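You operate a simulated robot arm through the tools that you are given. There is no shell and no other tool. Be economical: measure what you need, move in short steps, check, and stop when the job is done.

Carry out the task below with a simulated two-armed robot. There is one attempt and no reset: what you move stays moved.

JOB
Hold the tall bar steady and rub the burr off its top end.
Fine: rub the burrs off the three thin bricks too, leave them where they stand and put the rubbing block back. What is to be rubbed or washed off counts as gone when no trace of it is left.

It is judged by the outcome, as a careful person would: the job done as asked, and still so three seconds after it is handed in. It fails if anything else is knocked over, pushed out of place, dropped, spilled or broken.

ROBOT AND FRAMES
Two 7-joint arms with two-finger parallel grippers on one trunk, on a base that drives. Base frame: it is fixed to the floor where the robot stands at the start and does not move with it; the origin is under the middle of the robot, x ahead of it, y to its left, z up. Lengths are in mm, angles in rad, forces in N, time in s.
The left shoulder is at the start at [67, 151, 1047], the right one opposite. With the tool pointing down near the work surface each hand reaches from about 380 to 880 mm from the robot's upright axis, wherever it stands, measured 20 degrees to its own side. Places, roughly: rubbing block (10x6x6 cm) [500, 0, 800]; tall bar (5x5x21 cm) [200, -400, 900]. Payload 3.43 kg a hand.
The tool frame of a hand sits at the grasp point between the pads (the TCP): z along the fingers, y along the line on which they close. The tips reach 34 mm beyond it. The gripper opens to 128 mm. The fingers are 24 mm wide and 12 mm thick; the gripper's body (48 by 130 mm) begins 96 mm behind the TCP.
Orientation is that of the tool frame in the base frame, as a unit quaternion [x, y, z, w]. With the fingers straight down and closing along the base's y, the tool's x points along the base's -x, its y along +y and its z along -z.

CONTROLS
- The arms move only by the tool move_arm. It takes "left_steps", "right_steps" or both (then of equal length, played together; a hand with none holds still); each is a list of rows, each an object of numbers (a shift or turn left out is 0, a gripper value left out holds the last): "x", "y", "z": the shift along the tool's x, y, z in units of 20 mm (1.0 is 20 mm); "wx", "wy", "wz": the turn, a rotation vector about the tool's x, y, z in units of 4 degrees (1.0 is 4 degrees); "hand": the gripper command, from -1 (shut) to 1 (fully open), values between in proportion. In form: [{"x": .., "y": .., "z": .., "wx": .., "wy": .., "wz": .., "hand": ..}, ...]. A call has 1 to 20 rows; each row shifts and turns the commanded pose from where the row before left it, along the tool's axes as they then stand. A call with a number of a shift or a turn outside -1 to 1 is refused whole. Rows are played at 5 a second. More than 50 mm and 0.15 rad between two rows, or a gripper value outside its range, and nothing of the call is played. Where a pose cannot be reached the arm comes as near as it can. A force on the tool above 40 N (or 10 N above the force at the start of the call, whichever is more), or a blocked arm, ends the call early, and 0.2 s more pass. Each finger travels about 153 mm/s and halts on what it meets, pressing with about 27 N; the grip force reading is that of the motor and also rises with nothing between the fingers. The clock runs only during rows and for 0.2 s after the last one: add rows that do not move to give the fingers time. The reply holds the time, the measured pose of the TCP, the force on the tool along the base axes, the opening and the grip force, in the units named above and with some noise, with the torque about the TCP (base axes, N m) and any sound that the robot's microphone picked up.
- Cameras (640 x 400 px; columns grow to the right, rows downward): "scene" is now at [127.6, -48.9, 1286.9]; the picture's right is [-0.39, -0.92, -0.01], its down [-0.49, 0.22, -0.84] and it looks along [0.77, -0.32, -0.54] (base axes); focal length 214 px, centre (320, 200). "left" rides on the left gripper at [76, 11, -160] in its tool frame; the picture's right is [-0.15, 0.99, 0.00], its down [-0.88, -0.13, -0.46] and it looks along [-0.45, -0.07, 0.89] (tool axes); focal length 234 px, centre (320, 200). "right" rides on the right gripper at [76, -11, -160] in its tool frame; the picture's right is [0.15, 0.99, 0.00], its down [-0.88, 0.13, -0.46] and it looks along [-0.45, 0.07, 0.89] (tool axes); focal length 234 px, centre (320, 200).
- grab_frame(camera): a new picture of that camera. The clock stands still meanwhile.
- slide_trunk(by): slides the trunk up (or, below 0, down) by that many mm; the arms and the scene camera ride with it, the base frame stays. It gives what a move gives, with no picture.
- drive_base(legs): drives the robot by 1 to 6 legs, each [ahead, left, turn to the left] in mm, mm and rad, along the robot's own axes; the way and the turn of a leg run together, so that a leg with both is an arc; at most 1500 mm and 3.142 rad a leg. The arms and the cameras ride along, it lands a little off, and it stops where it bumps. It gives what a move gives.
- turn_head(pan, tilt): turns the head with the scene camera to pan (to the left, within 1.501 rad either way) and tilt (down, from -0.506 to 1.204), counted from straight ahead of the robot. It gives what a move gives.
- pixel_to_xyz(camera, pixels): for up to 12 pixels [column, row] of the newest picture of that camera ("zoom" is the newest enlarged one), the place [x, y, z] in the base frame of the surface seen there, good to about 2 mm, but the place of the scene camera against the robot may be out by one fixed shift of up to 12 mm in any direction. The clock stands still meanwhile.
- zoom(camera, box): a new picture of the part [left, top, right, bottom] of that camera's present view, enlarged. The clock stands still meanwhile.
- sign_off(): hands the job in; it is judged then, once.

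Work in short steps. Measure before you move; look again where a grasp or a placing could have gone wrong, and mend it. You have 80 turns and 58 pictures in all, those below and enlarged ones among them. Open the grippers and draw the arms clear of the work before you hand the job in, unless the task says otherwise; then end with one line.

The tools are called after "Request:" by a JSON object that holds its "op" and its "data". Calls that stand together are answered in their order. move_arm: Moves the arms, as the interface text tells. Its arguments: {"type":"object","properties":{"left_steps":{"type":"array","items":{"type":"object","properties":{"x":{"type":"number"},"y":{"type":"number"},"z":{"type":"number"},"wx":{"type":"number"},"wy":{"type":"number"},"wz":{"type":"number"},"hand":{"type":"number"}}}},"right_steps":{"type":"array","items":{"type":"object","properties":{"x":{"type":"number"},"y":{"type":"number"},"z":{"type":"number"},"wx":{"type":"number"},"wy":{"type":"number"},"wz":{"type":"number"},"hand":{"type":"number"}}}}},"required":[]} The other tools are called the same way: slide_trunk (by) slides the trunk up or down; drive_base (legs) drives the base; turn_head (pan, tilt) turns the head that bears the scene camera; grab_frame (camera) takes a picture; pixel_to_xyz (camera, pixels) gives the place of the surface under pixels of a picture; zoom (camera, box) takes an enlarged picture of a part of a camera's view; sign_off () hands the job in.

At the start:

```text
time: 0.0
left_position: [502.1, 105.9, 1336.4]
left_ee_rot: [-0.001, 1.0, 0.006, 0.001]
left_contact_force: [-0.8, 0.1, 0.7]
left_ft_torque: [0.0, 0.0, 0.0]
left_finger_gap: 128.1
left_gripper_force: 0.2
right_position: [548.0, -413.7, 1278.9]
right_ee_rot: [0.001, 1.0, 0.006, 0.002]
right_contact_force: [-0.7, 0.4, -0.4]
right_ft_torque: [-0.02, -0.01, -0.01]
right_finger_gap: 128.0
right_gripper_force: 0.0
trunk travel left (down, up): [-525.0, 415.0]
robot x, y, heading: [-0.1, 2.9, -0.004]
head pan, tilt: [-0.405, 0.572]
```

scene: 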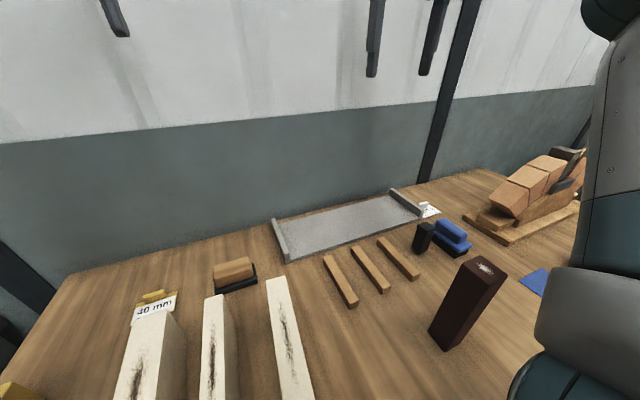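
right: 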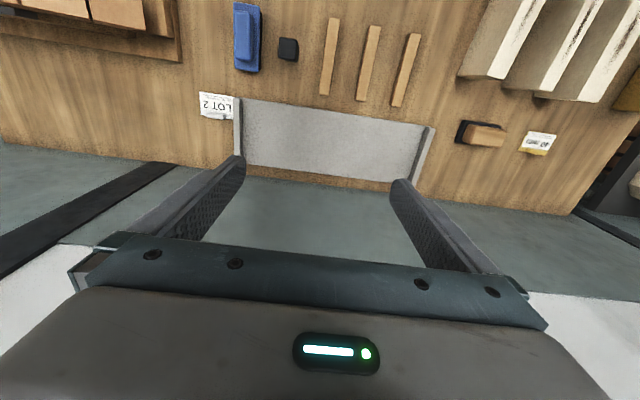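
left: 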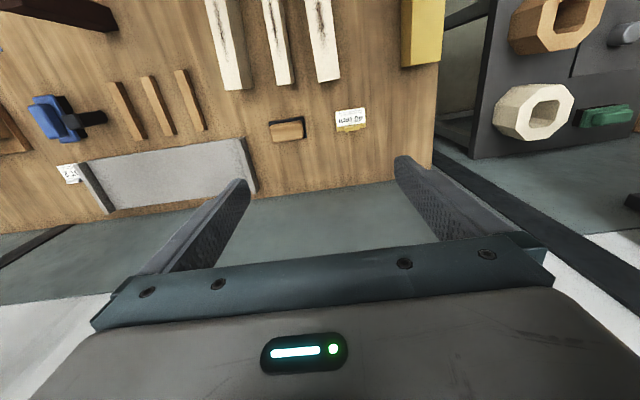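

The scene shows the dark tall bar at (465,305), three white bricks with dark streaks at (150,360), (213,350), (290,340), and block candidates at (235,275) and (450,237). I'll measure these.

Request:
{"op": "pixel_to_xyz", "data": {"camera": "scene", "pixels": [[484, 267], [440, 345], [235, 268], [236, 285], [452, 235], [424, 240], [150, 350], [212, 340], [285, 320], [340, 280], [300, 360], [350, 225]]}}

Request:
{"op": "zoom", "data": {"camera": "scene", "box": [80, 230, 340, 400]}}

Request:
{"op": "zoom", "data": {"camera": "scene", "box": [380, 180, 560, 360]}}

```text
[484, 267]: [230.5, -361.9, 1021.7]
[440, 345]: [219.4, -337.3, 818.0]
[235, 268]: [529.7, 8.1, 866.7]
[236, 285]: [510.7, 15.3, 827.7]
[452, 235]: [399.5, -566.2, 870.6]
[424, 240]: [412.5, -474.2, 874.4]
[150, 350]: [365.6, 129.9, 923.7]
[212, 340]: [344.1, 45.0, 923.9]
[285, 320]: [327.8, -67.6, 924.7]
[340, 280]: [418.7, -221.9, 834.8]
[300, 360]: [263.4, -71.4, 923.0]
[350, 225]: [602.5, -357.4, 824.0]
```

```text
2.35 times, centred on (210, 315) of scene
```

zoom: 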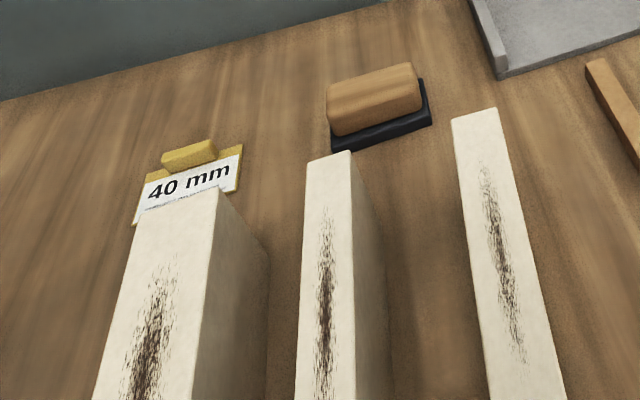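

```text
2.22 times, centred on (470, 270) of scene
```

zoom: 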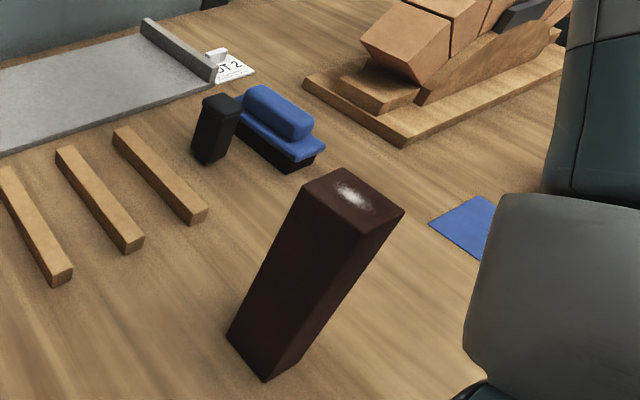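

The wooden-topped, black-soled block is at about (520,10). I turn the head down to see the bricks whole, then right to see the bar.

Request:
{"op": "turn_head", "data": {"pan": 0.1, "tilt": 1.0}}

Request:
{"op": "grab_frame", "data": {"camera": "scene"}}

```text
time: 0.9
left_position: [502.6, 106.2, 1337.6]
left_ee_rot: [0.0, 1.0, 0.006, 0.002]
left_contact_force: [0.7, 1.2, 0.0]
left_ft_torque: [-0.02, -0.01, -0.01]
left_finger_gap: 128.0
left_gripper_force: 0.1
right_position: [548.6, -413.3, 1280.5]
right_ee_rot: [0.0, 1.0, 0.007, 0.002]
right_contact_force: [0.9, 0.1, 0.0]
right_ft_torque: [0.01, -0.02, -0.03]
right_finger_gap: 128.0
right_gripper_force: 0.1
trunk travel left (down, up): [-525.0, 415.0]
robot x, y, heading: [-0.6, -2.9, 0.0]
head pan, tilt: [0.099, 1.0]
```

```text
52 pictures are left
```

scene: 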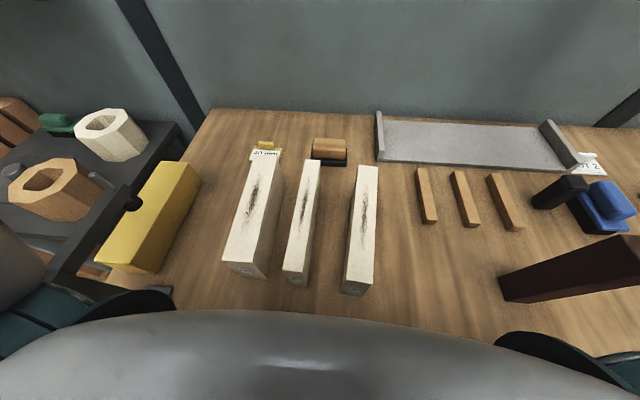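

I zoom on bricks, strips and the block.

Request:
{"op": "zoom", "data": {"camera": "scene", "box": [210, 130, 390, 300]}}

Request:
{"op": "zoom", "data": {"camera": "scene", "box": [390, 150, 640, 306]}}

Request:
{"op": "pixel_to_xyz", "data": {"camera": "scene", "pixels": [[245, 162], [281, 164], [224, 259], [262, 265], [304, 160], [318, 162], [284, 268], [303, 272], [360, 168], [376, 169], [345, 280], [370, 284]]}}

Request:
{"op": "pixel_to_xyz", "data": {"camera": "scene", "pixels": [[314, 141], [347, 143], [312, 152], [346, 154], [330, 161], [253, 190], [243, 235], [307, 180], [297, 245], [365, 185], [361, 235], [330, 250]]}}

```text
2.35 times, centred on (300, 215) of scene
```

zoom: 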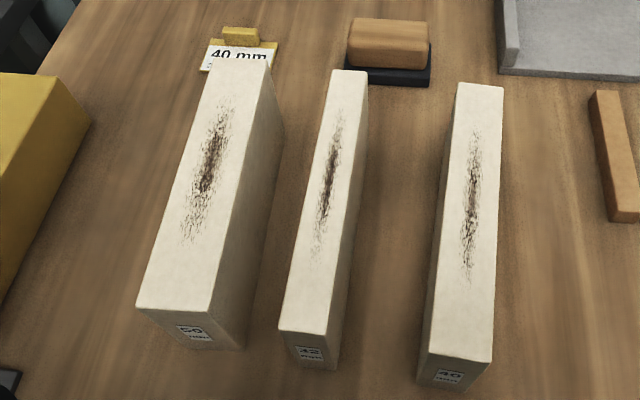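

```text
2.56 times, centred on (515, 228) of scene
```

zoom: 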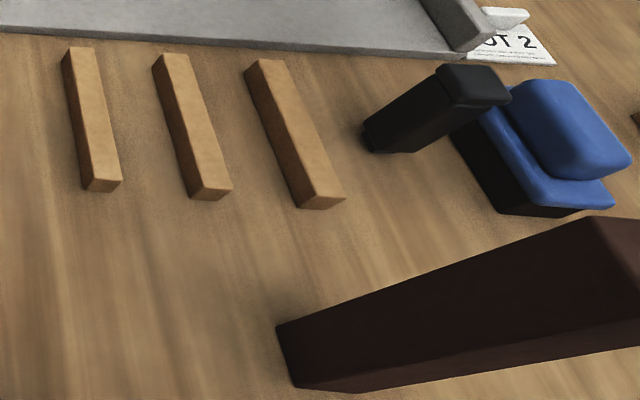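

```text
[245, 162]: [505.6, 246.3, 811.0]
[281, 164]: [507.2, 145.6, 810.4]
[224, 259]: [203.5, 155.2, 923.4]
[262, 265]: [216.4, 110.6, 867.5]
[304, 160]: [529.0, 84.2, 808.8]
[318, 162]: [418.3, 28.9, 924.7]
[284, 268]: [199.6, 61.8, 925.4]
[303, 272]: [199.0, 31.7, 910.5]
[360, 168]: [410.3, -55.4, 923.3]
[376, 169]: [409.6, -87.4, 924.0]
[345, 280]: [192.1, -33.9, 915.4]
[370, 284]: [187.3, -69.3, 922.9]
```

```text
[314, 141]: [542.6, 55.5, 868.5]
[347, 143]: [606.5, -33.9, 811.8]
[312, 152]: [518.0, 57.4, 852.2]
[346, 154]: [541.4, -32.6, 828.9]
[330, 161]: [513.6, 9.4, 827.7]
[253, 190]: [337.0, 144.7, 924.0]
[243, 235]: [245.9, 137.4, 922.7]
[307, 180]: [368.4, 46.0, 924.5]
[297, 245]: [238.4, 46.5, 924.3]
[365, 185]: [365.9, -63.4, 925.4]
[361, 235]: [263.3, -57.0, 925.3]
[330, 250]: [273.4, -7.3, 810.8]
```

Bricks stand on edge, tops at z≈924 with x 200–420, too close for the downward reach; I drive back and left a little so the right arm serves bricks and block.

Request:
{"op": "drive_base", "data": {"legs": [[-230, 100, 0]]}}

Request:
{"op": "turn_head", "data": {"pan": -0.2, "tilt": 0.75}}

Request:
{"op": "grab_frame", "data": {"camera": "scene"}}

Request:
{"op": "grab_frame", "data": {"camera": "right"}}

```text
time: 2.0
left_position: [462.2, 117.5, 1333.2]
left_ee_rot: [0.012, 1.0, 0.004, 0.0]
left_contact_force: [0.1, -0.2, 0.8]
left_ft_torque: [0.1, 0.04, 0.0]
left_finger_gap: 128.1
left_gripper_force: 0.1
right_position: [500.1, -400.8, 1278.1]
right_ee_rot: [0.012, 1.0, 0.003, -0.001]
right_contact_force: [0.6, -2.6, -0.7]
right_ft_torque: [0.17, 0.0, 0.02]
right_finger_gap: 128.1
right_gripper_force: 0.1
trunk travel left (down, up): [-525.0, 415.0]
robot x, y, heading: [-43.8, 16.2, -0.026]
head pan, tilt: [0.099, 1.0]
stopped in leg 1: the robot was blocked; the commanded pose is now the measured one
```

```text
time: 2.8
left_position: [459.7, 124.7, 1336.8]
left_ee_rot: [0.011, 1.0, 0.002, 0.003]
left_contact_force: [-0.1, -0.4, -0.4]
left_ft_torque: [0.05, 0.03, 0.01]
left_finger_gap: 127.7
left_gripper_force: 0.0
right_position: [494.1, -393.6, 1282.2]
right_ee_rot: [0.011, 1.0, 0.0, 0.001]
right_contact_force: [0.5, 0.5, 0.5]
right_ft_torque: [0.0, -0.01, -0.02]
right_finger_gap: 128.1
right_gripper_force: 0.0
trunk travel left (down, up): [-525.0, 415.0]
robot x, y, heading: [-47.1, 21.7, -0.02]
head pan, tilt: [-0.201, 0.75]
```

```text
49 pictures are left
```

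scene: 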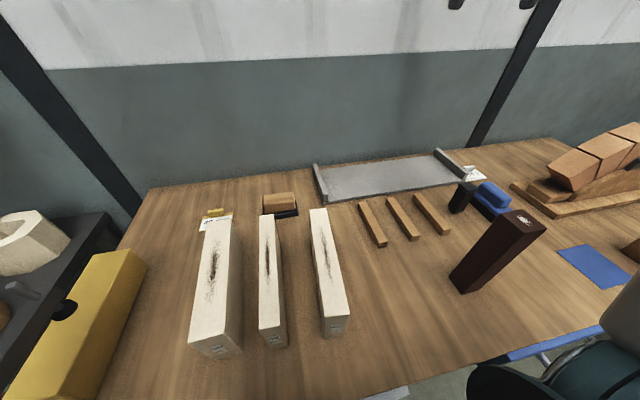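

```text
48 pictures are left
```

right: 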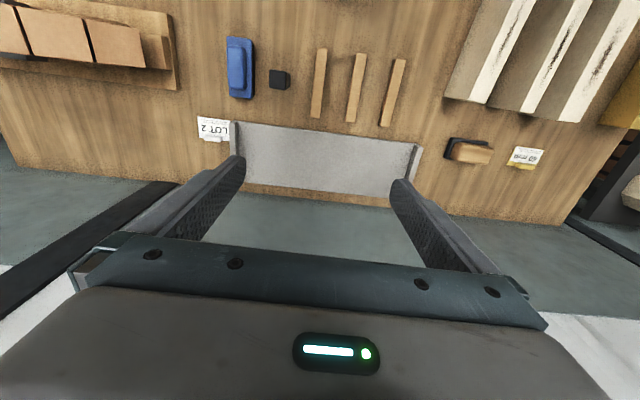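

The base was blocked after 45 mm; I look to the left and right sides to find what is in the way.

Request:
{"op": "turn_head", "data": {"pan": 1.5, "tilt": 0.95}}

Request:
{"op": "grab_frame", "data": {"camera": "scene"}}

Request:
{"op": "turn_head", "data": {"pan": -1.5, "tilt": 0.95}}

Request:
{"op": "grab_frame", "data": {"camera": "scene"}}

```text
time: 4.5
left_position: [459.5, 124.8, 1335.5]
left_ee_rot: [0.011, 1.0, 0.002, 0.002]
left_contact_force: [-1.2, -0.9, -0.1]
left_ft_torque: [0.0, 0.0, -0.02]
left_finger_gap: 127.8
left_gripper_force: 0.0
right_position: [493.8, -394.8, 1282.3]
right_ee_rot: [0.012, 1.0, 0.001, 0.001]
right_contact_force: [0.1, 0.1, 0.2]
right_ft_torque: [-0.04, -0.02, -0.03]
right_finger_gap: 128.2
right_gripper_force: 0.1
trunk travel left (down, up): [-525.0, 415.0]
robot x, y, heading: [-49.4, 17.3, -0.019]
head pan, tilt: [1.499, 0.949]
```

```text
47 pictures are left
```

scene: 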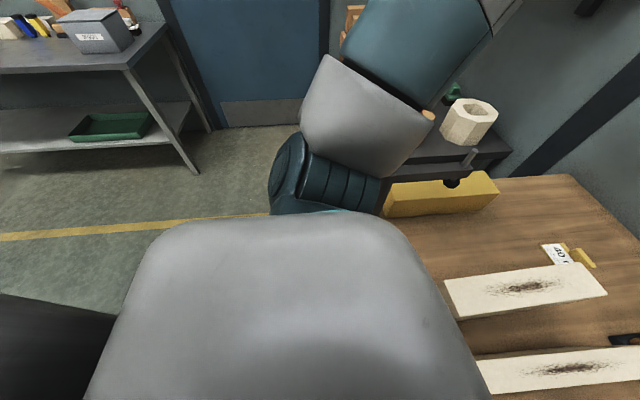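

```text
time: 7.1
left_position: [458.3, 124.1, 1334.5]
left_ee_rot: [0.011, 1.0, 0.002, 0.002]
left_contact_force: [0.0, 0.8, 0.1]
left_ft_torque: [0.02, -0.03, 0.0]
left_finger_gap: 128.1
left_gripper_force: 0.0
right_position: [495.0, -394.9, 1281.8]
right_ee_rot: [0.012, 1.0, 0.001, 0.001]
right_contact_force: [-0.5, 0.2, -0.4]
right_ft_torque: [-0.01, 0.01, 0.0]
right_finger_gap: 127.9
right_gripper_force: 0.0
trunk travel left (down, up): [-525.0, 415.0]
robot x, y, heading: [-47.0, 13.6, -0.019]
head pan, tilt: [-1.499, 0.949]
```

```text
46 pictures are left
```

scene: 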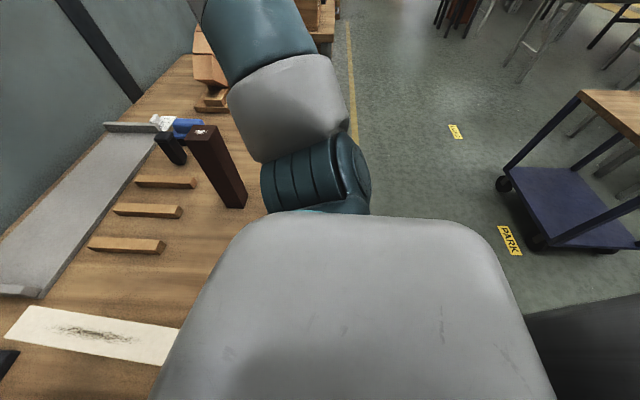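

The left and right views show clear floor beside the robot, so I try driving straight back only, in a smaller leg.

Request:
{"op": "drive_base", "data": {"legs": [[-150, 0, 0]]}}

```text
time: 8.5
left_position: [311.9, 130.9, 1334.0]
left_ee_rot: [0.011, 1.0, 0.0, 0.001]
left_contact_force: [-0.2, -0.2, -0.2]
left_ft_torque: [0.02, 0.03, -0.01]
left_finger_gap: 128.1
left_gripper_force: 0.0
right_position: [347.9, -388.6, 1280.3]
right_ee_rot: [0.01, 1.0, 0.001, -0.001]
right_contact_force: [-0.4, 0.5, 0.6]
right_ft_torque: [-0.01, -0.02, -0.03]
right_finger_gap: 128.1
right_gripper_force: 0.0
trunk travel left (down, up): [-525.0, 415.0]
robot x, y, heading: [-198.3, 18.1, -0.02]
head pan, tilt: [-1.499, 0.949]
```

Back is free; now a bit left to centre on the bricks.

Request:
{"op": "drive_base", "data": {"legs": [[-20, 0, 0], [0, 70, 0.02]]}}

Request:
{"op": "turn_head", "data": {"pan": -0.1, "tilt": 0.7}}

Request:
{"op": "grab_frame", "data": {"camera": "scene"}}

```text
time: 9.9
left_position: [290.3, 208.3, 1333.9]
left_ee_rot: [0.001, 1.0, 0.0, 0.0]
left_contact_force: [0.6, 0.2, 0.6]
left_ft_torque: [-0.04, 0.0, 0.02]
left_finger_gap: 128.1
left_gripper_force: 0.0
right_position: [337.2, -309.4, 1281.4]
right_ee_rot: [0.001, 1.0, 0.0, 0.0]
right_contact_force: [0.0, 0.1, 0.1]
right_ft_torque: [-0.02, -0.04, 0.03]
right_finger_gap: 127.9
right_gripper_force: 0.0
trunk travel left (down, up): [-525.0, 415.0]
robot x, y, heading: [-213.5, 92.0, -0.004]
head pan, tilt: [-1.499, 0.949]
```

```text
time: 11.4
left_position: [290.2, 208.3, 1333.5]
left_ee_rot: [0.001, 1.0, 0.001, 0.0]
left_contact_force: [-0.4, -0.7, 1.2]
left_ft_torque: [-0.03, -0.01, 0.02]
left_finger_gap: 127.9
left_gripper_force: 0.1
right_position: [337.1, -310.6, 1282.0]
right_ee_rot: [0.001, 1.0, 0.001, -0.001]
right_contact_force: [-0.2, -0.3, -0.4]
right_ft_torque: [-0.02, -0.01, 0.0]
right_finger_gap: 127.7
right_gripper_force: 0.0
trunk travel left (down, up): [-525.0, 415.0]
robot x, y, heading: [-221.3, 93.3, -0.0]
head pan, tilt: [-0.099, 0.7]
```

```text
45 pictures are left
```

scene: 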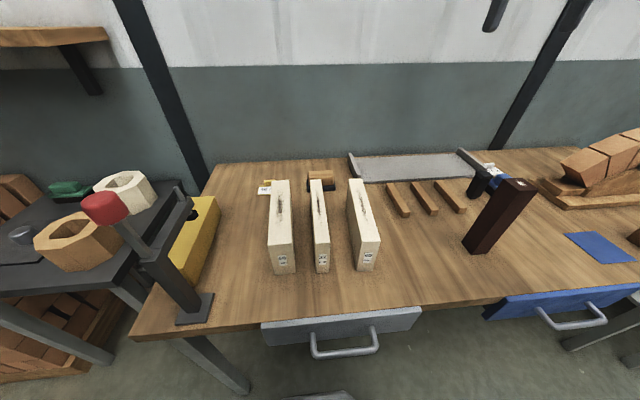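

The view is clear now. I move the right hand above the block for a close look.

Request:
{"op": "move_arm", "data": {"right_steps": [{"x": -0.39, "y": 0.95, "z": 0.5}, {"x": -0.39, "y": 0.95, "z": 0.5}, {"x": -0.39, "y": 0.95, "z": 0.5}, {"x": -0.39, "y": 0.95, "z": 0.5}, {"x": -0.39, "y": 0.95, "z": 0.5}, {"x": -0.39, "y": 0.95, "z": 0.5}, {"x": -0.39, "y": 0.95, "z": 0.6}, {"x": -0.39, "y": 0.95, "z": 0.6}, {"x": -0.39, "y": 0.95, "z": 0.6}, {"x": -0.39, "y": 0.95, "z": 0.6}, {"x": -0.39, "y": 0.95, "z": 0.6}, {"x": -0.39, "y": 0.95, "z": 0.6}, {"x": -0.39, "y": 0.95, "z": 0.6}, {"x": -0.39, "y": 0.95, "z": 0.6}, {"x": -0.39, "y": 0.95, "z": 0.6}, {"x": -0.39, "y": 0.95, "z": 0.6}, {"x": -0.39, "y": 0.95, "z": 0.6}, {}]}}

Request:
{"op": "grab_frame", "data": {"camera": "right"}}

```text
time: 15.2
left_position: [289.8, 208.8, 1334.2]
left_ee_rot: [0.001, 1.0, 0.001, 0.0]
left_contact_force: [-0.6, 0.4, 0.6]
left_ft_torque: [0.01, 0.02, 0.03]
left_finger_gap: 128.1
left_gripper_force: 0.1
right_position: [469.8, 12.7, 1090.9]
right_ee_rot: [0.0, 1.0, 0.001, -0.001]
right_contact_force: [0.0, 0.1, -0.7]
right_ft_torque: [0.01, -0.01, 0.02]
right_finger_gap: 128.0
right_gripper_force: 0.1
trunk travel left (down, up): [-525.0, 415.0]
robot x, y, heading: [-217.7, 89.4, -0.006]
head pan, tilt: [-0.099, 0.7]
```

```text
44 pictures are left
```

right: 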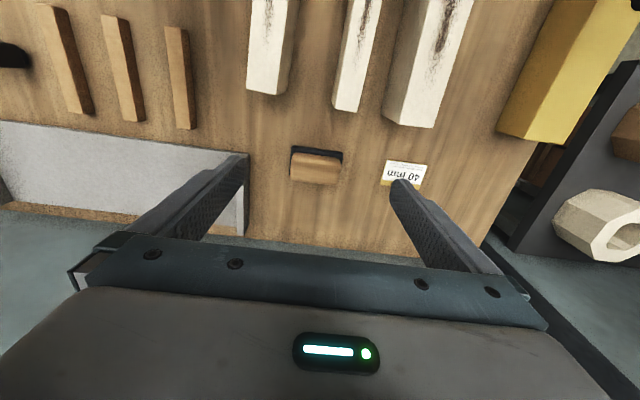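

The block shows at (317,167) between the fingers. I measure it and brick tops with the hand camera.

Request:
{"op": "pixel_to_xyz", "data": {"camera": "right", "pixels": [[295, 160], [337, 163], [293, 178], [335, 180], [315, 170], [316, 151], [294, 152], [341, 155], [340, 220], [270, 60], [355, 60], [425, 60]]}}

Request:
{"op": "zoom", "data": {"camera": "right", "box": [260, 120, 380, 200]}}

```text
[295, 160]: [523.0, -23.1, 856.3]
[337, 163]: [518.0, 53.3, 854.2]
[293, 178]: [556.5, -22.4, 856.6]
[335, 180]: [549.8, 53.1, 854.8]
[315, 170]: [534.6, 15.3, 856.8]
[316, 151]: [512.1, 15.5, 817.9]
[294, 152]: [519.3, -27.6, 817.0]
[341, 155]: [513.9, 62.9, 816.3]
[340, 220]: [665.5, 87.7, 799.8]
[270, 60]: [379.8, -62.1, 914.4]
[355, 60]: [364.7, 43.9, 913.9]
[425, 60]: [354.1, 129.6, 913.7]
```

```text
5.00 times, centred on (320, 160) of right
```

zoom: 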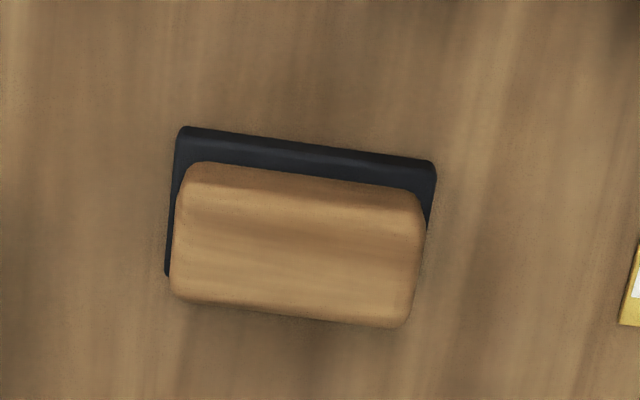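

Hand camera: table z≈800, block top centre ≈(539,15.5,857), yaw ≈+4°, brick tops z≈914. I centre over it and turn the wrist about −94° so the fingers close on its 44 mm width.

Request:
{"op": "move_arm", "data": {"right_steps": [{"x": -0.87, "y": 0.04}, {"x": -0.87, "y": 0.04}, {"x": -0.86, "y": 0.04}, {"x": -0.86, "y": 0.03}, {"wz": -1}, {"wz": -1}, {"wz": -1}, {"wz": -1}, {"wz": -1}, {"wz": -1}, {"wz": -1}, {"wz": -1}, {"wz": -1}, {"wz": -1}, {"wz": -1}, {"wz": -1}, {"wz": -1}, {"wz": -1}, {"wz": -1}, {"wz": -1}]}}

Request:
{"op": "move_arm", "data": {"right_steps": [{"wz": -1}, {"wz": -1}, {"wz": -1}, {"wz": -1}, {"wz": -1}, {"wz": -1}, {"wz": -1}, {"wz": -0.5}, {"z": 1}, {"z": 1}, {"z": 1}, {"z": 1}, {"z": 1}, {}, {}]}}

Request:
{"op": "grab_frame", "data": {"camera": "right"}}

```text
time: 19.4
left_position: [290.4, 208.1, 1334.0]
left_ee_rot: [0.0, 1.0, 0.001, 0.0]
left_contact_force: [-0.2, -0.4, 0.4]
left_ft_torque: [-0.03, 0.02, 0.03]
left_finger_gap: 128.1
left_gripper_force: 0.0
right_position: [534.7, -8.6, 1076.8]
right_ee_rot: [-0.239, 0.971, 0.001, 0.001]
right_contact_force: [-0.4, 0.7, -0.2]
right_ft_torque: [0.01, 0.03, 0.01]
right_finger_gap: 128.0
right_gripper_force: 0.1
right hand out of reach, approached as far as the arm can: row 11, 12, 13, 14, 15, 16, 17, 18, 19, 20
trunk travel left (down, up): [-525.0, 415.0]
robot x, y, heading: [-216.9, 91.9, -0.007]
head pan, tilt: [-0.099, 0.7]
```

```text
time: 22.6
left_position: [290.8, 207.5, 1333.7]
left_ee_rot: [0.001, 1.0, 0.001, 0.001]
left_contact_force: [-1.0, -0.6, 0.7]
left_ft_torque: [0.01, -0.02, -0.02]
left_finger_gap: 128.1
left_gripper_force: 0.0
right_position: [530.8, -12.7, 972.7]
right_ee_rot: [-0.256, 0.967, 0.001, 0.002]
right_contact_force: [0.2, -0.6, -1.1]
right_ft_torque: [0.0, -0.04, 0.0]
right_finger_gap: 128.0
right_gripper_force: 0.0
right hand out of reach, approached as far as the arm can: row 1, 2, 3, 4, 5, 6, 7, 8
trunk travel left (down, up): [-525.0, 415.0]
robot x, y, heading: [-212.7, 84.5, -0.003]
head pan, tilt: [-0.099, 0.7]
```

```text
42 pictures are left
```

right: 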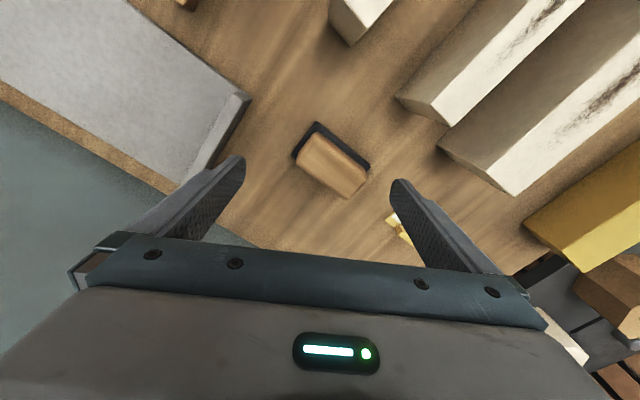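

The wrist limit is about −30° that way. I raise again and turn the other way, checking how the commanded pose follows.

Request:
{"op": "move_arm", "data": {"right_steps": [{"z": -1, "wz": 1}, {"z": -1, "wz": 1}, {"z": -1, "wz": 1}, {"z": -1, "wz": 1}, {"z": 0, "wz": 1}, {"wz": 1}, {"wz": 1}, {"wz": 1}, {"wz": 1}, {"wz": 1}]}}

```text
time: 24.8
left_position: [290.6, 208.5, 1333.5]
left_ee_rot: [0.002, 1.0, 0.001, 0.0]
left_contact_force: [-0.5, -0.2, 0.6]
left_ft_torque: [-0.02, 0.0, 0.03]
left_finger_gap: 127.8
left_gripper_force: 0.0
right_position: [528.8, -14.2, 1052.8]
right_ee_rot: [0.091, 0.996, 0.001, 0.001]
right_contact_force: [0.0, -0.1, -0.1]
right_ft_torque: [0.0, -0.02, 0.02]
right_finger_gap: 128.1
right_gripper_force: 0.1
trunk travel left (down, up): [-525.0, 415.0]
robot x, y, heading: [-216.5, 91.9, 0.002]
head pan, tilt: [-0.099, 0.7]
```

It follows at once; now +10.5°. I turn 75.5° more.

Request:
{"op": "move_arm", "data": {"right_steps": [{"wz": 1}, {"wz": 1}, {"wz": 1}, {"wz": 1}, {"wz": 1}, {"wz": 1}, {"wz": 1}, {"wz": 1}, {"wz": 1}, {"wz": 1}, {"wz": 1}, {"wz": 1}, {"wz": 1}, {"wz": 1}, {"wz": 1}, {"wz": 1}, {"wz": 1}, {"wz": 1}, {"wz": 0.9}, {}]}}

Request:
{"op": "grab_frame", "data": {"camera": "right"}}

```text
time: 29.0
left_position: [289.8, 208.8, 1333.5]
left_ee_rot: [0.001, 1.0, 0.0, 0.0]
left_contact_force: [0.4, -0.1, 0.2]
left_ft_torque: [0.0, -0.01, -0.01]
left_finger_gap: 128.0
left_gripper_force: 0.1
right_position: [529.1, -13.2, 1054.4]
right_ee_rot: [0.682, 0.731, 0.002, 0.001]
right_contact_force: [-0.2, -0.4, -0.4]
right_ft_torque: [0.02, 0.0, 0.01]
right_finger_gap: 127.6
right_gripper_force: 0.1
trunk travel left (down, up): [-525.0, 415.0]
robot x, y, heading: [-218.0, 91.8, -0.002]
head pan, tilt: [-0.099, 0.7]
```

```text
41 pictures are left
```

right: 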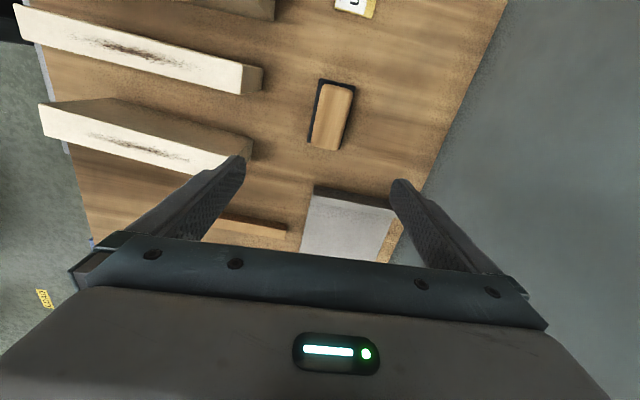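

Good turn. I measure the block's edges again in this view at (334,115).

Request:
{"op": "pixel_to_xyz", "data": {"camera": "right", "pixels": [[324, 88], [351, 92], [314, 143], [341, 148], [317, 115], [347, 118], [333, 117], [319, 84], [309, 140]]}}

Request:
{"op": "zoom", "data": {"camera": "right", "box": [280, 70, 400, 160]}}

```text
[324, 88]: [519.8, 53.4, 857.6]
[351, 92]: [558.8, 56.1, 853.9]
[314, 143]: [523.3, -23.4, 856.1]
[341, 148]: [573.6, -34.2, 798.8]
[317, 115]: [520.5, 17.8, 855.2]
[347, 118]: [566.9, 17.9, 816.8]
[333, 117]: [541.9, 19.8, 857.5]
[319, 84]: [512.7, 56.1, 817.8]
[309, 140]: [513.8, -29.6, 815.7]
```

```text
4.44 times, centred on (340, 115) of right
```

zoom: 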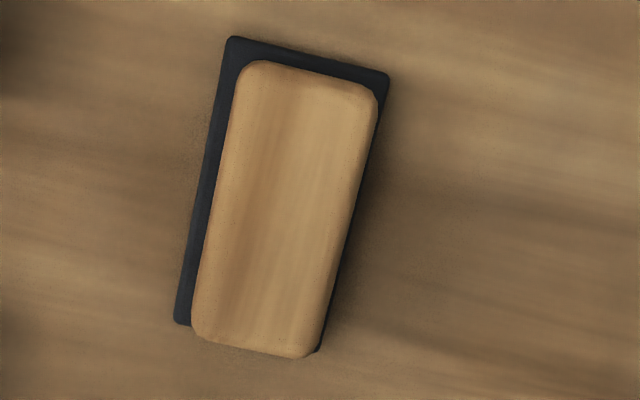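

Block centre ≈(541,16). I shift over it and descend to TCP z≈857 (tips about 6 mm above the sole ledge), slow at the end.

Request:
{"op": "move_arm", "data": {"right_steps": [{"x": 0.7, "y": 0.35, "z": 0.5}, {"x": 0.7, "y": 0.35, "z": 0.5}, {"z": 1}, {"z": 1}, {"z": 1}, {"z": 1}, {"z": 1}, {"z": 1}, {"z": 1}, {"z": 0.6}, {"z": 0.6}, {}, {}]}}

Request:
{"op": "grab_frame", "data": {"camera": "right"}}

```text
time: 31.8
left_position: [290.4, 208.4, 1334.2]
left_ee_rot: [0.001, 1.0, 0.001, 0.0]
left_contact_force: [0.0, 0.1, -0.3]
left_ft_torque: [0.01, -0.01, -0.04]
left_finger_gap: 128.2
left_gripper_force: 0.0
right_position: [542.7, 15.0, 869.1]
right_ee_rot: [0.681, 0.732, 0.001, 0.0]
right_contact_force: [0.3, 0.2, -0.6]
right_ft_torque: [-0.02, 0.05, -0.02]
right_finger_gap: 128.1
right_gripper_force: 0.2
trunk travel left (down, up): [-525.0, 415.0]
robot x, y, heading: [-216.9, 87.5, -0.008]
head pan, tilt: [-0.099, 0.7]
```

```text
39 pictures are left
```

right: 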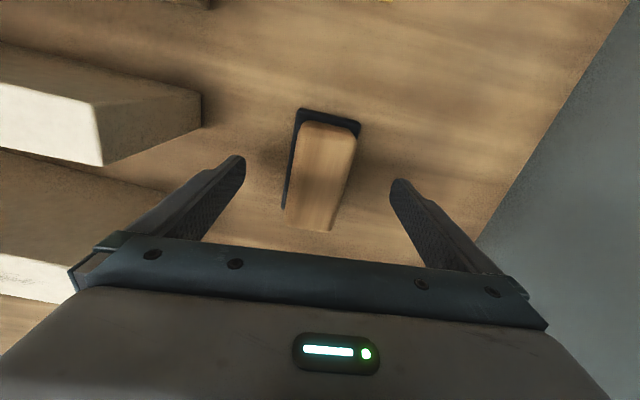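

The block is centred between the fingers. I descend 12 mm and close.

Request:
{"op": "move_arm", "data": {"right_steps": [{"z": 0.3}, {"z": 0.3}, {}, {"hand": 0}, {"hand": -0.4}, {"hand": -1}, {"hand": -1}, {"hand": -1}, {"hand": -1}]}}

```text
time: 33.8
left_position: [290.5, 209.0, 1334.5]
left_ee_rot: [0.0, 1.0, 0.001, 0.001]
left_contact_force: [-0.3, -0.1, -0.1]
left_ft_torque: [0.01, 0.02, -0.02]
left_finger_gap: 128.0
left_gripper_force: 0.0
right_position: [542.1, 16.7, 856.6]
right_ee_rot: [0.682, 0.732, 0.002, 0.001]
right_contact_force: [0.4, 0.5, 0.0]
right_ft_torque: [0.04, 0.08, -0.04]
right_finger_gap: 45.6
right_gripper_force: 27.6
trunk travel left (down, up): [-525.0, 415.0]
robot x, y, heading: [-213.3, 85.8, -0.003]
head pan, tilt: [-0.099, 0.7]
```

Gripped (45.6 mm). I lift straight up 180 mm, and square the hand to the axes (+4°).

Request:
{"op": "move_arm", "data": {"right_steps": [{"z": -0.5}, {"z": -0.8}, {"z": -1}, {"z": -1}, {"z": -1}, {"z": -1}, {"z": -1}, {"z": -1}, {"z": -1}, {"z": -0.7}, {"wz": 1}, {}]}}

Request:
{"op": "grab_frame", "data": {"camera": "right"}}

```text
time: 36.4
left_position: [290.7, 209.1, 1334.1]
left_ee_rot: [0.002, 1.0, 0.001, 0.0]
left_contact_force: [0.1, 0.1, -0.3]
left_ft_torque: [0.0, -0.01, 0.02]
left_finger_gap: 127.8
left_gripper_force: 0.1
right_position: [542.4, 16.6, 1037.6]
right_ee_rot: [0.706, 0.708, 0.002, 0.001]
right_contact_force: [0.2, 1.0, -2.9]
right_ft_torque: [0.01, -0.01, 0.01]
right_finger_gap: 45.8
right_gripper_force: 26.7
trunk travel left (down, up): [-525.0, 415.0]
robot x, y, heading: [-217.0, 90.3, -0.004]
head pan, tilt: [-0.099, 0.7]
```

```text
38 pictures are left
```

right: 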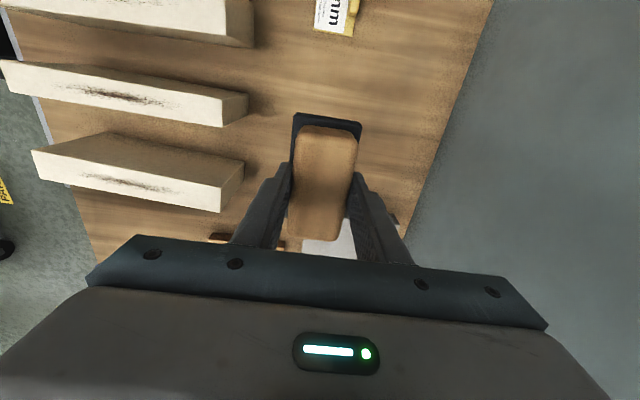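

Held well. I measure burr ends and brick top edges for B (120,97) and C (125,183).

Request:
{"op": "pixel_to_xyz", "data": {"camera": "right", "pixels": [[80, 89], [165, 104], [219, 120], [10, 70], [222, 98], [75, 170], [170, 192], [215, 208], [38, 160], [232, 180], [110, 15], [228, 30]]}}

Request:
{"op": "zoom", "data": {"camera": "right", "box": [0, 40, 260, 220]}}

```text
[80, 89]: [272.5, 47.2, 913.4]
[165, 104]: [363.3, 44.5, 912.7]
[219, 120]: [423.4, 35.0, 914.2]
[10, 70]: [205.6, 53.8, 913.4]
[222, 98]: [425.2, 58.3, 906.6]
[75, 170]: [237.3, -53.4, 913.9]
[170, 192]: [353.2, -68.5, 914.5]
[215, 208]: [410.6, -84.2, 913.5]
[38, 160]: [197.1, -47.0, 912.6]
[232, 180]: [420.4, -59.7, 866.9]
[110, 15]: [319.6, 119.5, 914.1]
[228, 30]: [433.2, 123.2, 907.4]
```

```text
2.22 times, centred on (130, 130) of right
```

zoom: 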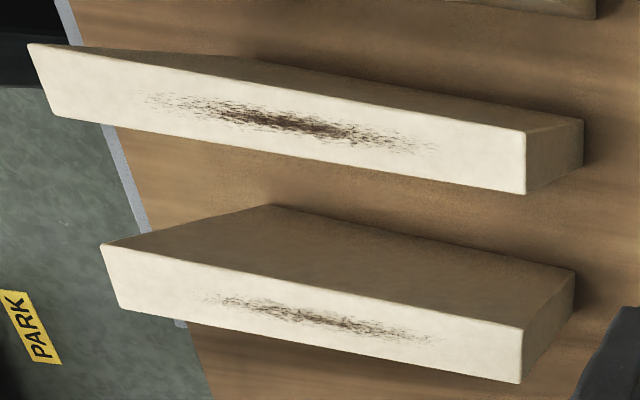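

Burr B spans x≈255–378 at y≈46. I move over it and come down to just above contact (contact expected at TCP z≈971).

Request:
{"op": "move_arm", "data": {"right_steps": [{"y": -0.97, "x": 0.12}, {"y": -0.97, "x": 0.12}, {"y": -0.97, "x": 0.12}, {"y": -0.97, "x": 0.12}, {"y": -0.97, "x": 0.12}, {"y": -0.97, "x": 0.12}, {"y": -0.97, "x": 0.12}, {"y": -0.97, "x": 0.12}, {"y": -0.97, "x": 0.12}, {"y": -0.97, "x": 0.12}, {"y": -0.97, "x": 0.12}, {"y": -0.97, "x": 0.12}, {"z": 0.7}, {"z": 0.7}, {"z": 0.7}, {"z": 0.6}, {"z": 0.2}, {}, {}]}}

Request:
{"op": "grab_frame", "data": {"camera": "scene"}}

```text
time: 40.4
left_position: [290.9, 209.2, 1334.1]
left_ee_rot: [0.001, 1.0, 0.001, 0.0]
left_contact_force: [-0.2, 0.5, -0.7]
left_ft_torque: [0.01, 0.0, 0.01]
left_finger_gap: 127.9
left_gripper_force: 0.0
right_position: [310.3, 44.5, 976.7]
right_ee_rot: [0.707, 0.707, 0.001, 0.0]
right_contact_force: [-0.2, 0.0, -2.6]
right_ft_torque: [0.01, 0.01, 0.01]
right_finger_gap: 45.7
right_gripper_force: 26.7
trunk travel left (down, up): [-525.0, 415.0]
robot x, y, heading: [-214.7, 90.6, 0.0]
head pan, tilt: [-0.099, 0.7]
```

```text
36 pictures are left
```

scene: 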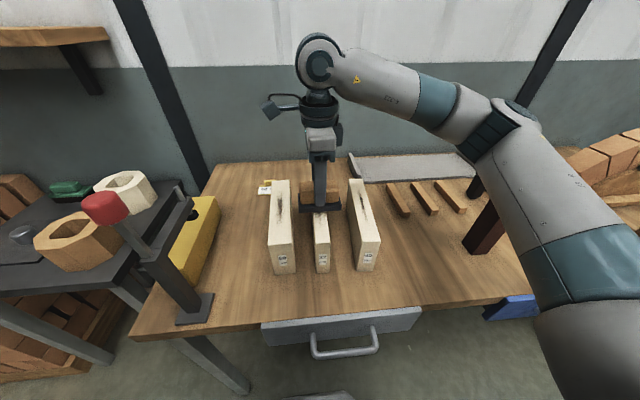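

The block hovers just above brick B. I press down gently in small steps and read the force.

Request:
{"op": "move_arm", "data": {"right_steps": [{"z": 0.1}, {"z": 0.1}, {"z": 0.1}, {}, {}]}}

```text
time: 41.6
left_position: [290.9, 208.9, 1333.5]
left_ee_rot: [0.002, 1.0, 0.0, 0.0]
left_contact_force: [0.2, -0.5, 0.4]
left_ft_torque: [-0.01, -0.01, -0.01]
left_finger_gap: 127.8
left_gripper_force: 0.0
right_position: [308.7, 44.4, 971.7]
right_ee_rot: [0.706, 0.708, 0.002, 0.001]
right_contact_force: [-0.6, -0.1, -3.1]
right_ft_torque: [0.0, 0.01, -0.02]
right_finger_gap: 45.7
right_gripper_force: 27.4
trunk travel left (down, up): [-525.0, 415.0]
robot x, y, heading: [-218.7, 87.3, -0.001]
head pan, tilt: [-0.099, 0.7]
```

Force still just the block's weight; a few more 1–2 mm steps.

Request:
{"op": "move_arm", "data": {"right_steps": [{"z": 0.06}, {}, {"z": 0.06}, {}, {}]}}

```text
time: 42.8
left_position: [289.7, 209.8, 1333.9]
left_ee_rot: [0.001, 1.0, 0.001, 0.0]
left_contact_force: [-0.2, 0.7, 0.9]
left_ft_torque: [0.02, 0.0, -0.03]
left_finger_gap: 127.9
left_gripper_force: 0.0
right_position: [307.0, 44.3, 970.3]
right_ee_rot: [0.707, 0.707, 0.002, 0.001]
right_contact_force: [2.1, -2.7, 8.7]
right_ft_torque: [-0.22, 0.17, 0.07]
right_finger_gap: 45.7
right_gripper_force: 26.8
trunk travel left (down, up): [-525.0, 415.0]
robot x, y, heading: [-217.8, 86.4, -0.002]
head pan, tilt: [-0.099, 0.7]
```

Contact with ~11 N. I rub along the length: +70 mm, −140 mm, +70 mm.

Request:
{"op": "move_arm", "data": {"right_steps": [{"y": 0.7}, {"y": 0.7}, {"y": 0.7}, {"y": 0.7}, {"y": 0.7}, {"y": -0.7}, {"y": -0.7}, {"y": -0.7}, {"y": -0.7}, {"y": -0.7}, {"y": -0.7}, {"y": -0.7}, {"y": -0.7}, {"y": -0.7}, {"y": -0.7}, {"y": 0.7}, {"y": 0.7}, {"y": 0.7}, {"y": 0.7}, {"y": 0.7}]}}

Request:
{"op": "zoom", "data": {"camera": "scene", "box": [240, 160, 400, 290]}}

```text
time: 47.0
left_position: [290.8, 209.6, 1333.6]
left_ee_rot: [0.001, 1.0, 0.001, 0.0]
left_contact_force: [-0.1, -0.2, -0.4]
left_ft_torque: [0.0, 0.0, 0.03]
left_finger_gap: 128.0
left_gripper_force: 0.2
right_position: [308.1, 44.5, 969.7]
right_ee_rot: [0.707, 0.707, 0.0, 0.001]
right_contact_force: [0.6, -0.5, -2.7]
right_ft_torque: [-0.02, 0.03, -0.02]
right_finger_gap: 45.4
right_gripper_force: 27.3
trunk travel left (down, up): [-525.0, 415.0]
robot x, y, heading: [-216.1, 90.3, -0.004]
head pan, tilt: [-0.099, 0.7]
```

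```text
3.08 times, centred on (320, 225) of scene
```

zoom: 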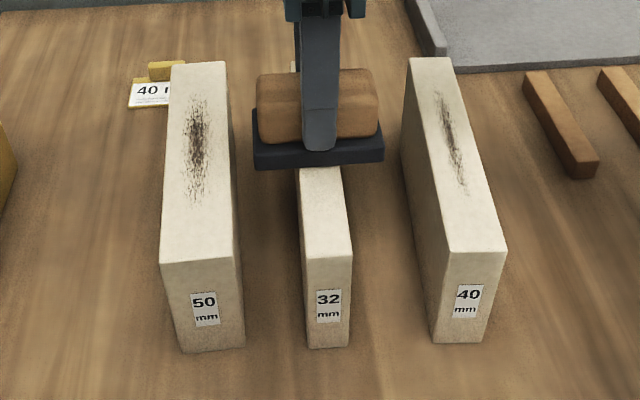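

The press force has dropped back to the weight. I lift 40 mm and shift 120 mm ahead to look at the brick.

Request:
{"op": "move_arm", "data": {"right_steps": [{"z": -0.7}, {"z": -0.7}, {"z": -0.6}, {"y": 1}, {"y": 1}, {"y": 1}, {"y": 1}, {"y": 1}, {"y": 1}, {"y": 1}, {"y": 1}, {}]}}

Request:
{"op": "zoom", "data": {"camera": "right", "box": [0, 0, 320, 200]}}

```text
time: 49.6
left_position: [291.8, 209.0, 1333.0]
left_ee_rot: [0.001, 1.0, 0.0, 0.0]
left_contact_force: [0.2, 0.3, 0.0]
left_ft_torque: [0.03, 0.02, 0.0]
left_finger_gap: 127.9
left_gripper_force: 0.0
right_position: [468.0, 46.3, 1011.5]
right_ee_rot: [0.706, 0.708, 0.002, 0.001]
right_contact_force: [-0.6, -0.3, -3.2]
right_ft_torque: [0.0, -0.06, 0.03]
right_finger_gap: 46.1
right_gripper_force: 26.8
trunk travel left (down, up): [-525.0, 415.0]
robot x, y, heading: [-216.6, 87.7, -0.001]
head pan, tilt: [-0.099, 0.7]
```

```text
2.00 times, centred on (160, 100) of right
```

zoom: 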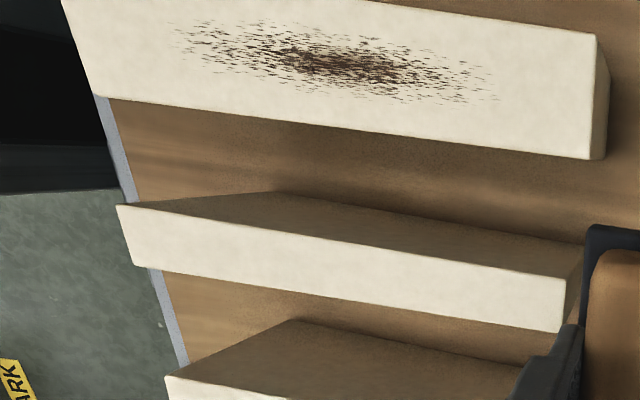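

Brick B is clean and standing. I measure brick A (burr from zoom (170,35) to (500,97)) and check B's corners.

Request:
{"op": "pixel_to_xyz", "data": {"camera": "zoom", "pixels": [[170, 35], [335, 62], [500, 97], [350, 4], [330, 125], [590, 40], [590, 155], [560, 325], [560, 285], [140, 262], [125, 212]]}}

```text
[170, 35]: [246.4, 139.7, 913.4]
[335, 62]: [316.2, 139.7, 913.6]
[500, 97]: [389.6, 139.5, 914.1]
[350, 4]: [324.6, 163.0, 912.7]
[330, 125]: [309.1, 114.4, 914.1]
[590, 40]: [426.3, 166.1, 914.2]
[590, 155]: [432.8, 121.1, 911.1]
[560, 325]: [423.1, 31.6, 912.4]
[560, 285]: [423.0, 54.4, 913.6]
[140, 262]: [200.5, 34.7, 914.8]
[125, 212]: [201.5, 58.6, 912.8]
```

Burr A: x 240–395, centre y≈140. I move over it and come down to just above contact.

Request:
{"op": "move_arm", "data": {"right_steps": [{"y": -0.95, "x": 0.59}, {"y": -0.95, "x": 0.59}, {"y": -0.95, "x": 0.59}, {"y": -0.95, "x": 0.59}, {"y": -0.95, "x": 0.59}, {"y": -0.95, "x": 0.59}, {"y": -0.95, "x": 0.59}, {"y": -0.95, "x": 0.57}, {"z": 0.7}, {"z": 0.7}, {"z": 0.5}, {}, {"z": 0.1}, {"z": 0.05}, {}, {}]}}

```text
time: 53.0
left_position: [290.8, 209.7, 1333.8]
left_ee_rot: [0.0, 1.0, 0.001, 0.0]
left_contact_force: [0.4, -0.2, -0.4]
left_ft_torque: [0.02, -0.03, 0.02]
left_finger_gap: 128.1
left_gripper_force: 0.0
right_position: [317.8, 138.4, 969.8]
right_ee_rot: [0.707, 0.708, 0.002, 0.0]
right_contact_force: [0.8, 0.0, 4.7]
right_ft_torque: [-0.14, 0.12, 0.01]
right_finger_gap: 45.6
right_gripper_force: 26.9
trunk travel left (down, up): [-525.0, 415.0]
robot x, y, heading: [-216.8, 90.2, -0.002]
head pan, tilt: [-0.099, 0.7]
```

Light contact; I press 1 mm more and rub ±70 mm along x.

Request:
{"op": "move_arm", "data": {"right_steps": [{"z": 0.06}, {"y": 0.75}, {"y": 0.75}, {"y": 0.75}, {"y": 0.75}, {"y": 0.75}, {"y": -0.75}, {"y": -0.75}, {"y": -0.75}, {"y": -0.75}, {"y": -0.75}, {"y": -0.75, "z": 0.05}, {"y": -0.75}, {"y": -0.75}, {"y": -0.75}, {"y": -0.75}, {"y": 0.95}, {"y": 0.95}, {"y": 0.95}, {"y": 0.9}]}}

Request:
{"op": "move_arm", "data": {"right_steps": [{"z": -0.7}, {"z": -0.7}, {"z": -0.6}, {"y": 1}, {"y": 1}, {"y": 1}, {"y": 1}, {"y": 1}, {"y": 1}, {"y": 1}, {"y": 0.5}, {}]}}

Request:
{"op": "grab_frame", "data": {"camera": "right"}}

```text
time: 57.2
left_position: [290.1, 209.4, 1334.1]
left_ee_rot: [0.001, 1.0, 0.001, 0.0]
left_contact_force: [0.5, 1.0, 0.0]
left_ft_torque: [-0.03, -0.02, -0.03]
left_finger_gap: 128.1
left_gripper_force: 0.0
right_position: [315.7, 137.4, 967.6]
right_ee_rot: [0.706, 0.708, 0.003, 0.001]
right_contact_force: [-3.6, 0.5, 6.5]
right_ft_torque: [0.29, 0.38, 0.11]
right_finger_gap: 45.6
right_gripper_force: 26.4
trunk travel left (down, up): [-525.0, 415.0]
robot x, y, heading: [-213.6, 88.2, 0.002]
head pan, tilt: [-0.099, 0.7]
```

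```text
time: 59.8
left_position: [291.0, 208.5, 1333.4]
left_ee_rot: [0.001, 1.0, 0.0, 0.0]
left_contact_force: [0.5, -0.1, -0.1]
left_ft_torque: [-0.02, -0.02, -0.01]
left_finger_gap: 127.8
left_gripper_force: 0.0
right_position: [468.3, 138.9, 1008.5]
right_ee_rot: [0.707, 0.707, 0.001, 0.001]
right_contact_force: [0.6, -0.3, -2.9]
right_ft_torque: [0.0, 0.0, 0.0]
right_finger_gap: 45.7
right_gripper_force: 27.0
trunk travel left (down, up): [-525.0, 415.0]
robot x, y, heading: [-216.8, 87.6, -0.003]
head pan, tilt: [-0.099, 0.7]
```

```text
33 pictures are left
```

right: 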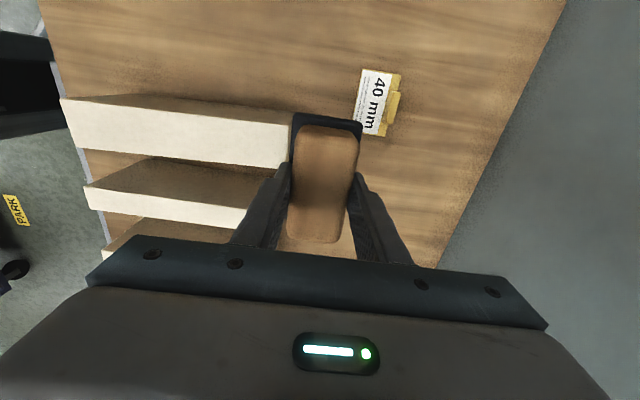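

Brick A looks clean. Next brick C: centre ≈(315,−63), lying at a slope of about −0.12 in y per x.

Request:
{"op": "move_arm", "data": {"right_steps": [{"y": -0.695, "x": -0.918}, {"y": -0.695, "x": -0.918}, {"y": -0.695, "x": -0.918}, {"y": -0.695, "x": -0.918}, {"y": -0.695, "x": -0.918}, {"y": -0.695, "x": -0.918}, {"y": -0.695, "x": -0.918}, {"y": -0.695, "x": -0.918}, {"y": -0.695, "x": -0.918}, {"y": -0.695, "x": -0.918}, {"y": -0.695, "x": -0.918}, {}, {"z": 0.7}, {"z": 0.7}, {"z": 0.4}, {}, {"z": 0.05}, {}]}}

Request:
{"op": "grab_frame", "data": {"camera": "scene"}}

```text
time: 63.6
left_position: [287.3, 210.0, 1335.3]
left_ee_rot: [0.002, 1.0, 0.0, 0.002]
left_contact_force: [0.6, 1.1, -0.4]
left_ft_torque: [0.0, -0.02, -0.01]
left_finger_gap: 128.0
left_gripper_force: 0.0
right_position: [312.4, -62.8, 972.1]
right_ee_rot: [0.707, 0.708, 0.002, 0.002]
right_contact_force: [-0.9, 0.3, -2.3]
right_ft_torque: [-0.03, 0.03, 0.03]
right_finger_gap: 45.6
right_gripper_force: 27.3
trunk travel left (down, up): [-525.0, 415.0]
robot x, y, heading: [-215.8, 89.8, -0.0]
head pan, tilt: [-0.099, 0.7]
```

```text
32 pictures are left
```

scene: 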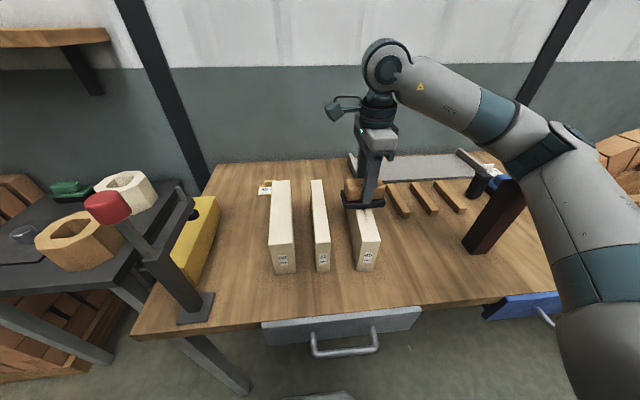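

A few mm down to press on C, reading the force.

Request:
{"op": "move_arm", "data": {"right_steps": [{"z": 0.08}, {}, {"z": 0.07}, {}, {"z": 0.04}, {}, {}]}}

```text
time: 65.2
left_position: [281.2, 215.2, 1337.9]
left_ee_rot: [0.001, 1.0, -0.002, 0.004]
left_contact_force: [0.6, 0.0, -0.6]
left_ft_torque: [0.0, -0.02, 0.02]
left_finger_gap: 128.0
left_gripper_force: 0.1
right_position: [308.6, -61.5, 974.5]
right_ee_rot: [0.707, 0.707, 0.006, 0.008]
right_contact_force: [-0.1, 0.1, -1.7]
right_ft_torque: [0.03, -0.01, -0.03]
right_finger_gap: 45.8
right_gripper_force: 27.0
trunk travel left (down, up): [-525.0, 415.0]
robot x, y, heading: [-220.8, 87.1, 0.0]
head pan, tilt: [-0.099, 0.7]
```

The hand went up rather than down and the left arm shifted: some part of the right arm seems to press on something. I look at the bar and elbow.

Request:
{"op": "zoom", "data": {"camera": "scene", "box": [320, 100, 640, 300]}}

```text
2.00 times, centred on (480, 200) of scene
```

zoom: 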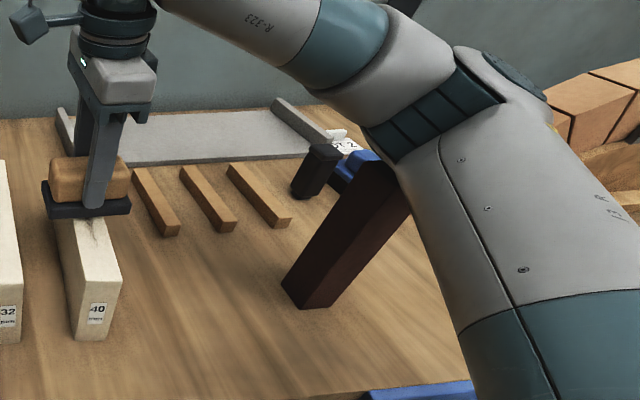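

The upper arm appears to rest on the bar's top. I raise the hand straight up gently to unload it.

Request:
{"op": "move_arm", "data": {"right_steps": [{"z": -0.2}, {"z": -0.3}, {"z": -0.5}, {"z": -0.8}, {"z": -0.8}, {"z": -0.8}, {}]}}

Request:
{"op": "zoom", "data": {"camera": "scene", "box": [320, 100, 640, 300]}}

```text
time: 66.8
left_position: [291.2, 209.1, 1333.7]
left_ee_rot: [0.001, 1.0, 0.001, 0.0]
left_contact_force: [0.1, 0.7, 0.0]
left_ft_torque: [-0.04, 0.01, 0.02]
left_finger_gap: 127.9
left_gripper_force: 0.1
right_position: [313.9, -66.3, 1032.7]
right_ee_rot: [0.707, 0.707, 0.002, 0.0]
right_contact_force: [0.1, -0.1, -1.5]
right_ft_torque: [0.01, -0.03, 0.0]
right_finger_gap: 45.5
right_gripper_force: 26.8
trunk travel left (down, up): [-525.0, 415.0]
robot x, y, heading: [-219.0, 85.5, 0.001]
head pan, tilt: [-0.099, 0.7]
```

```text
2.00 times, centred on (480, 200) of scene
```

zoom: 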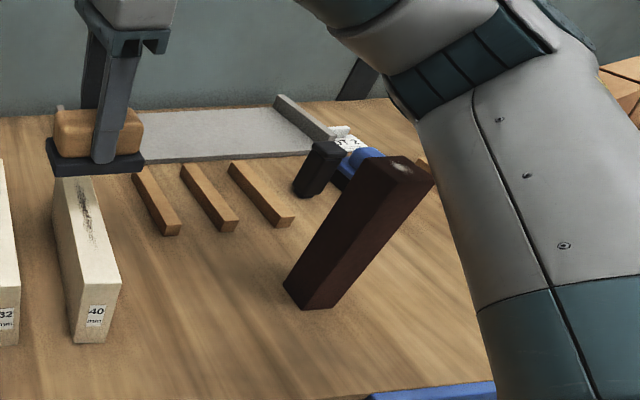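

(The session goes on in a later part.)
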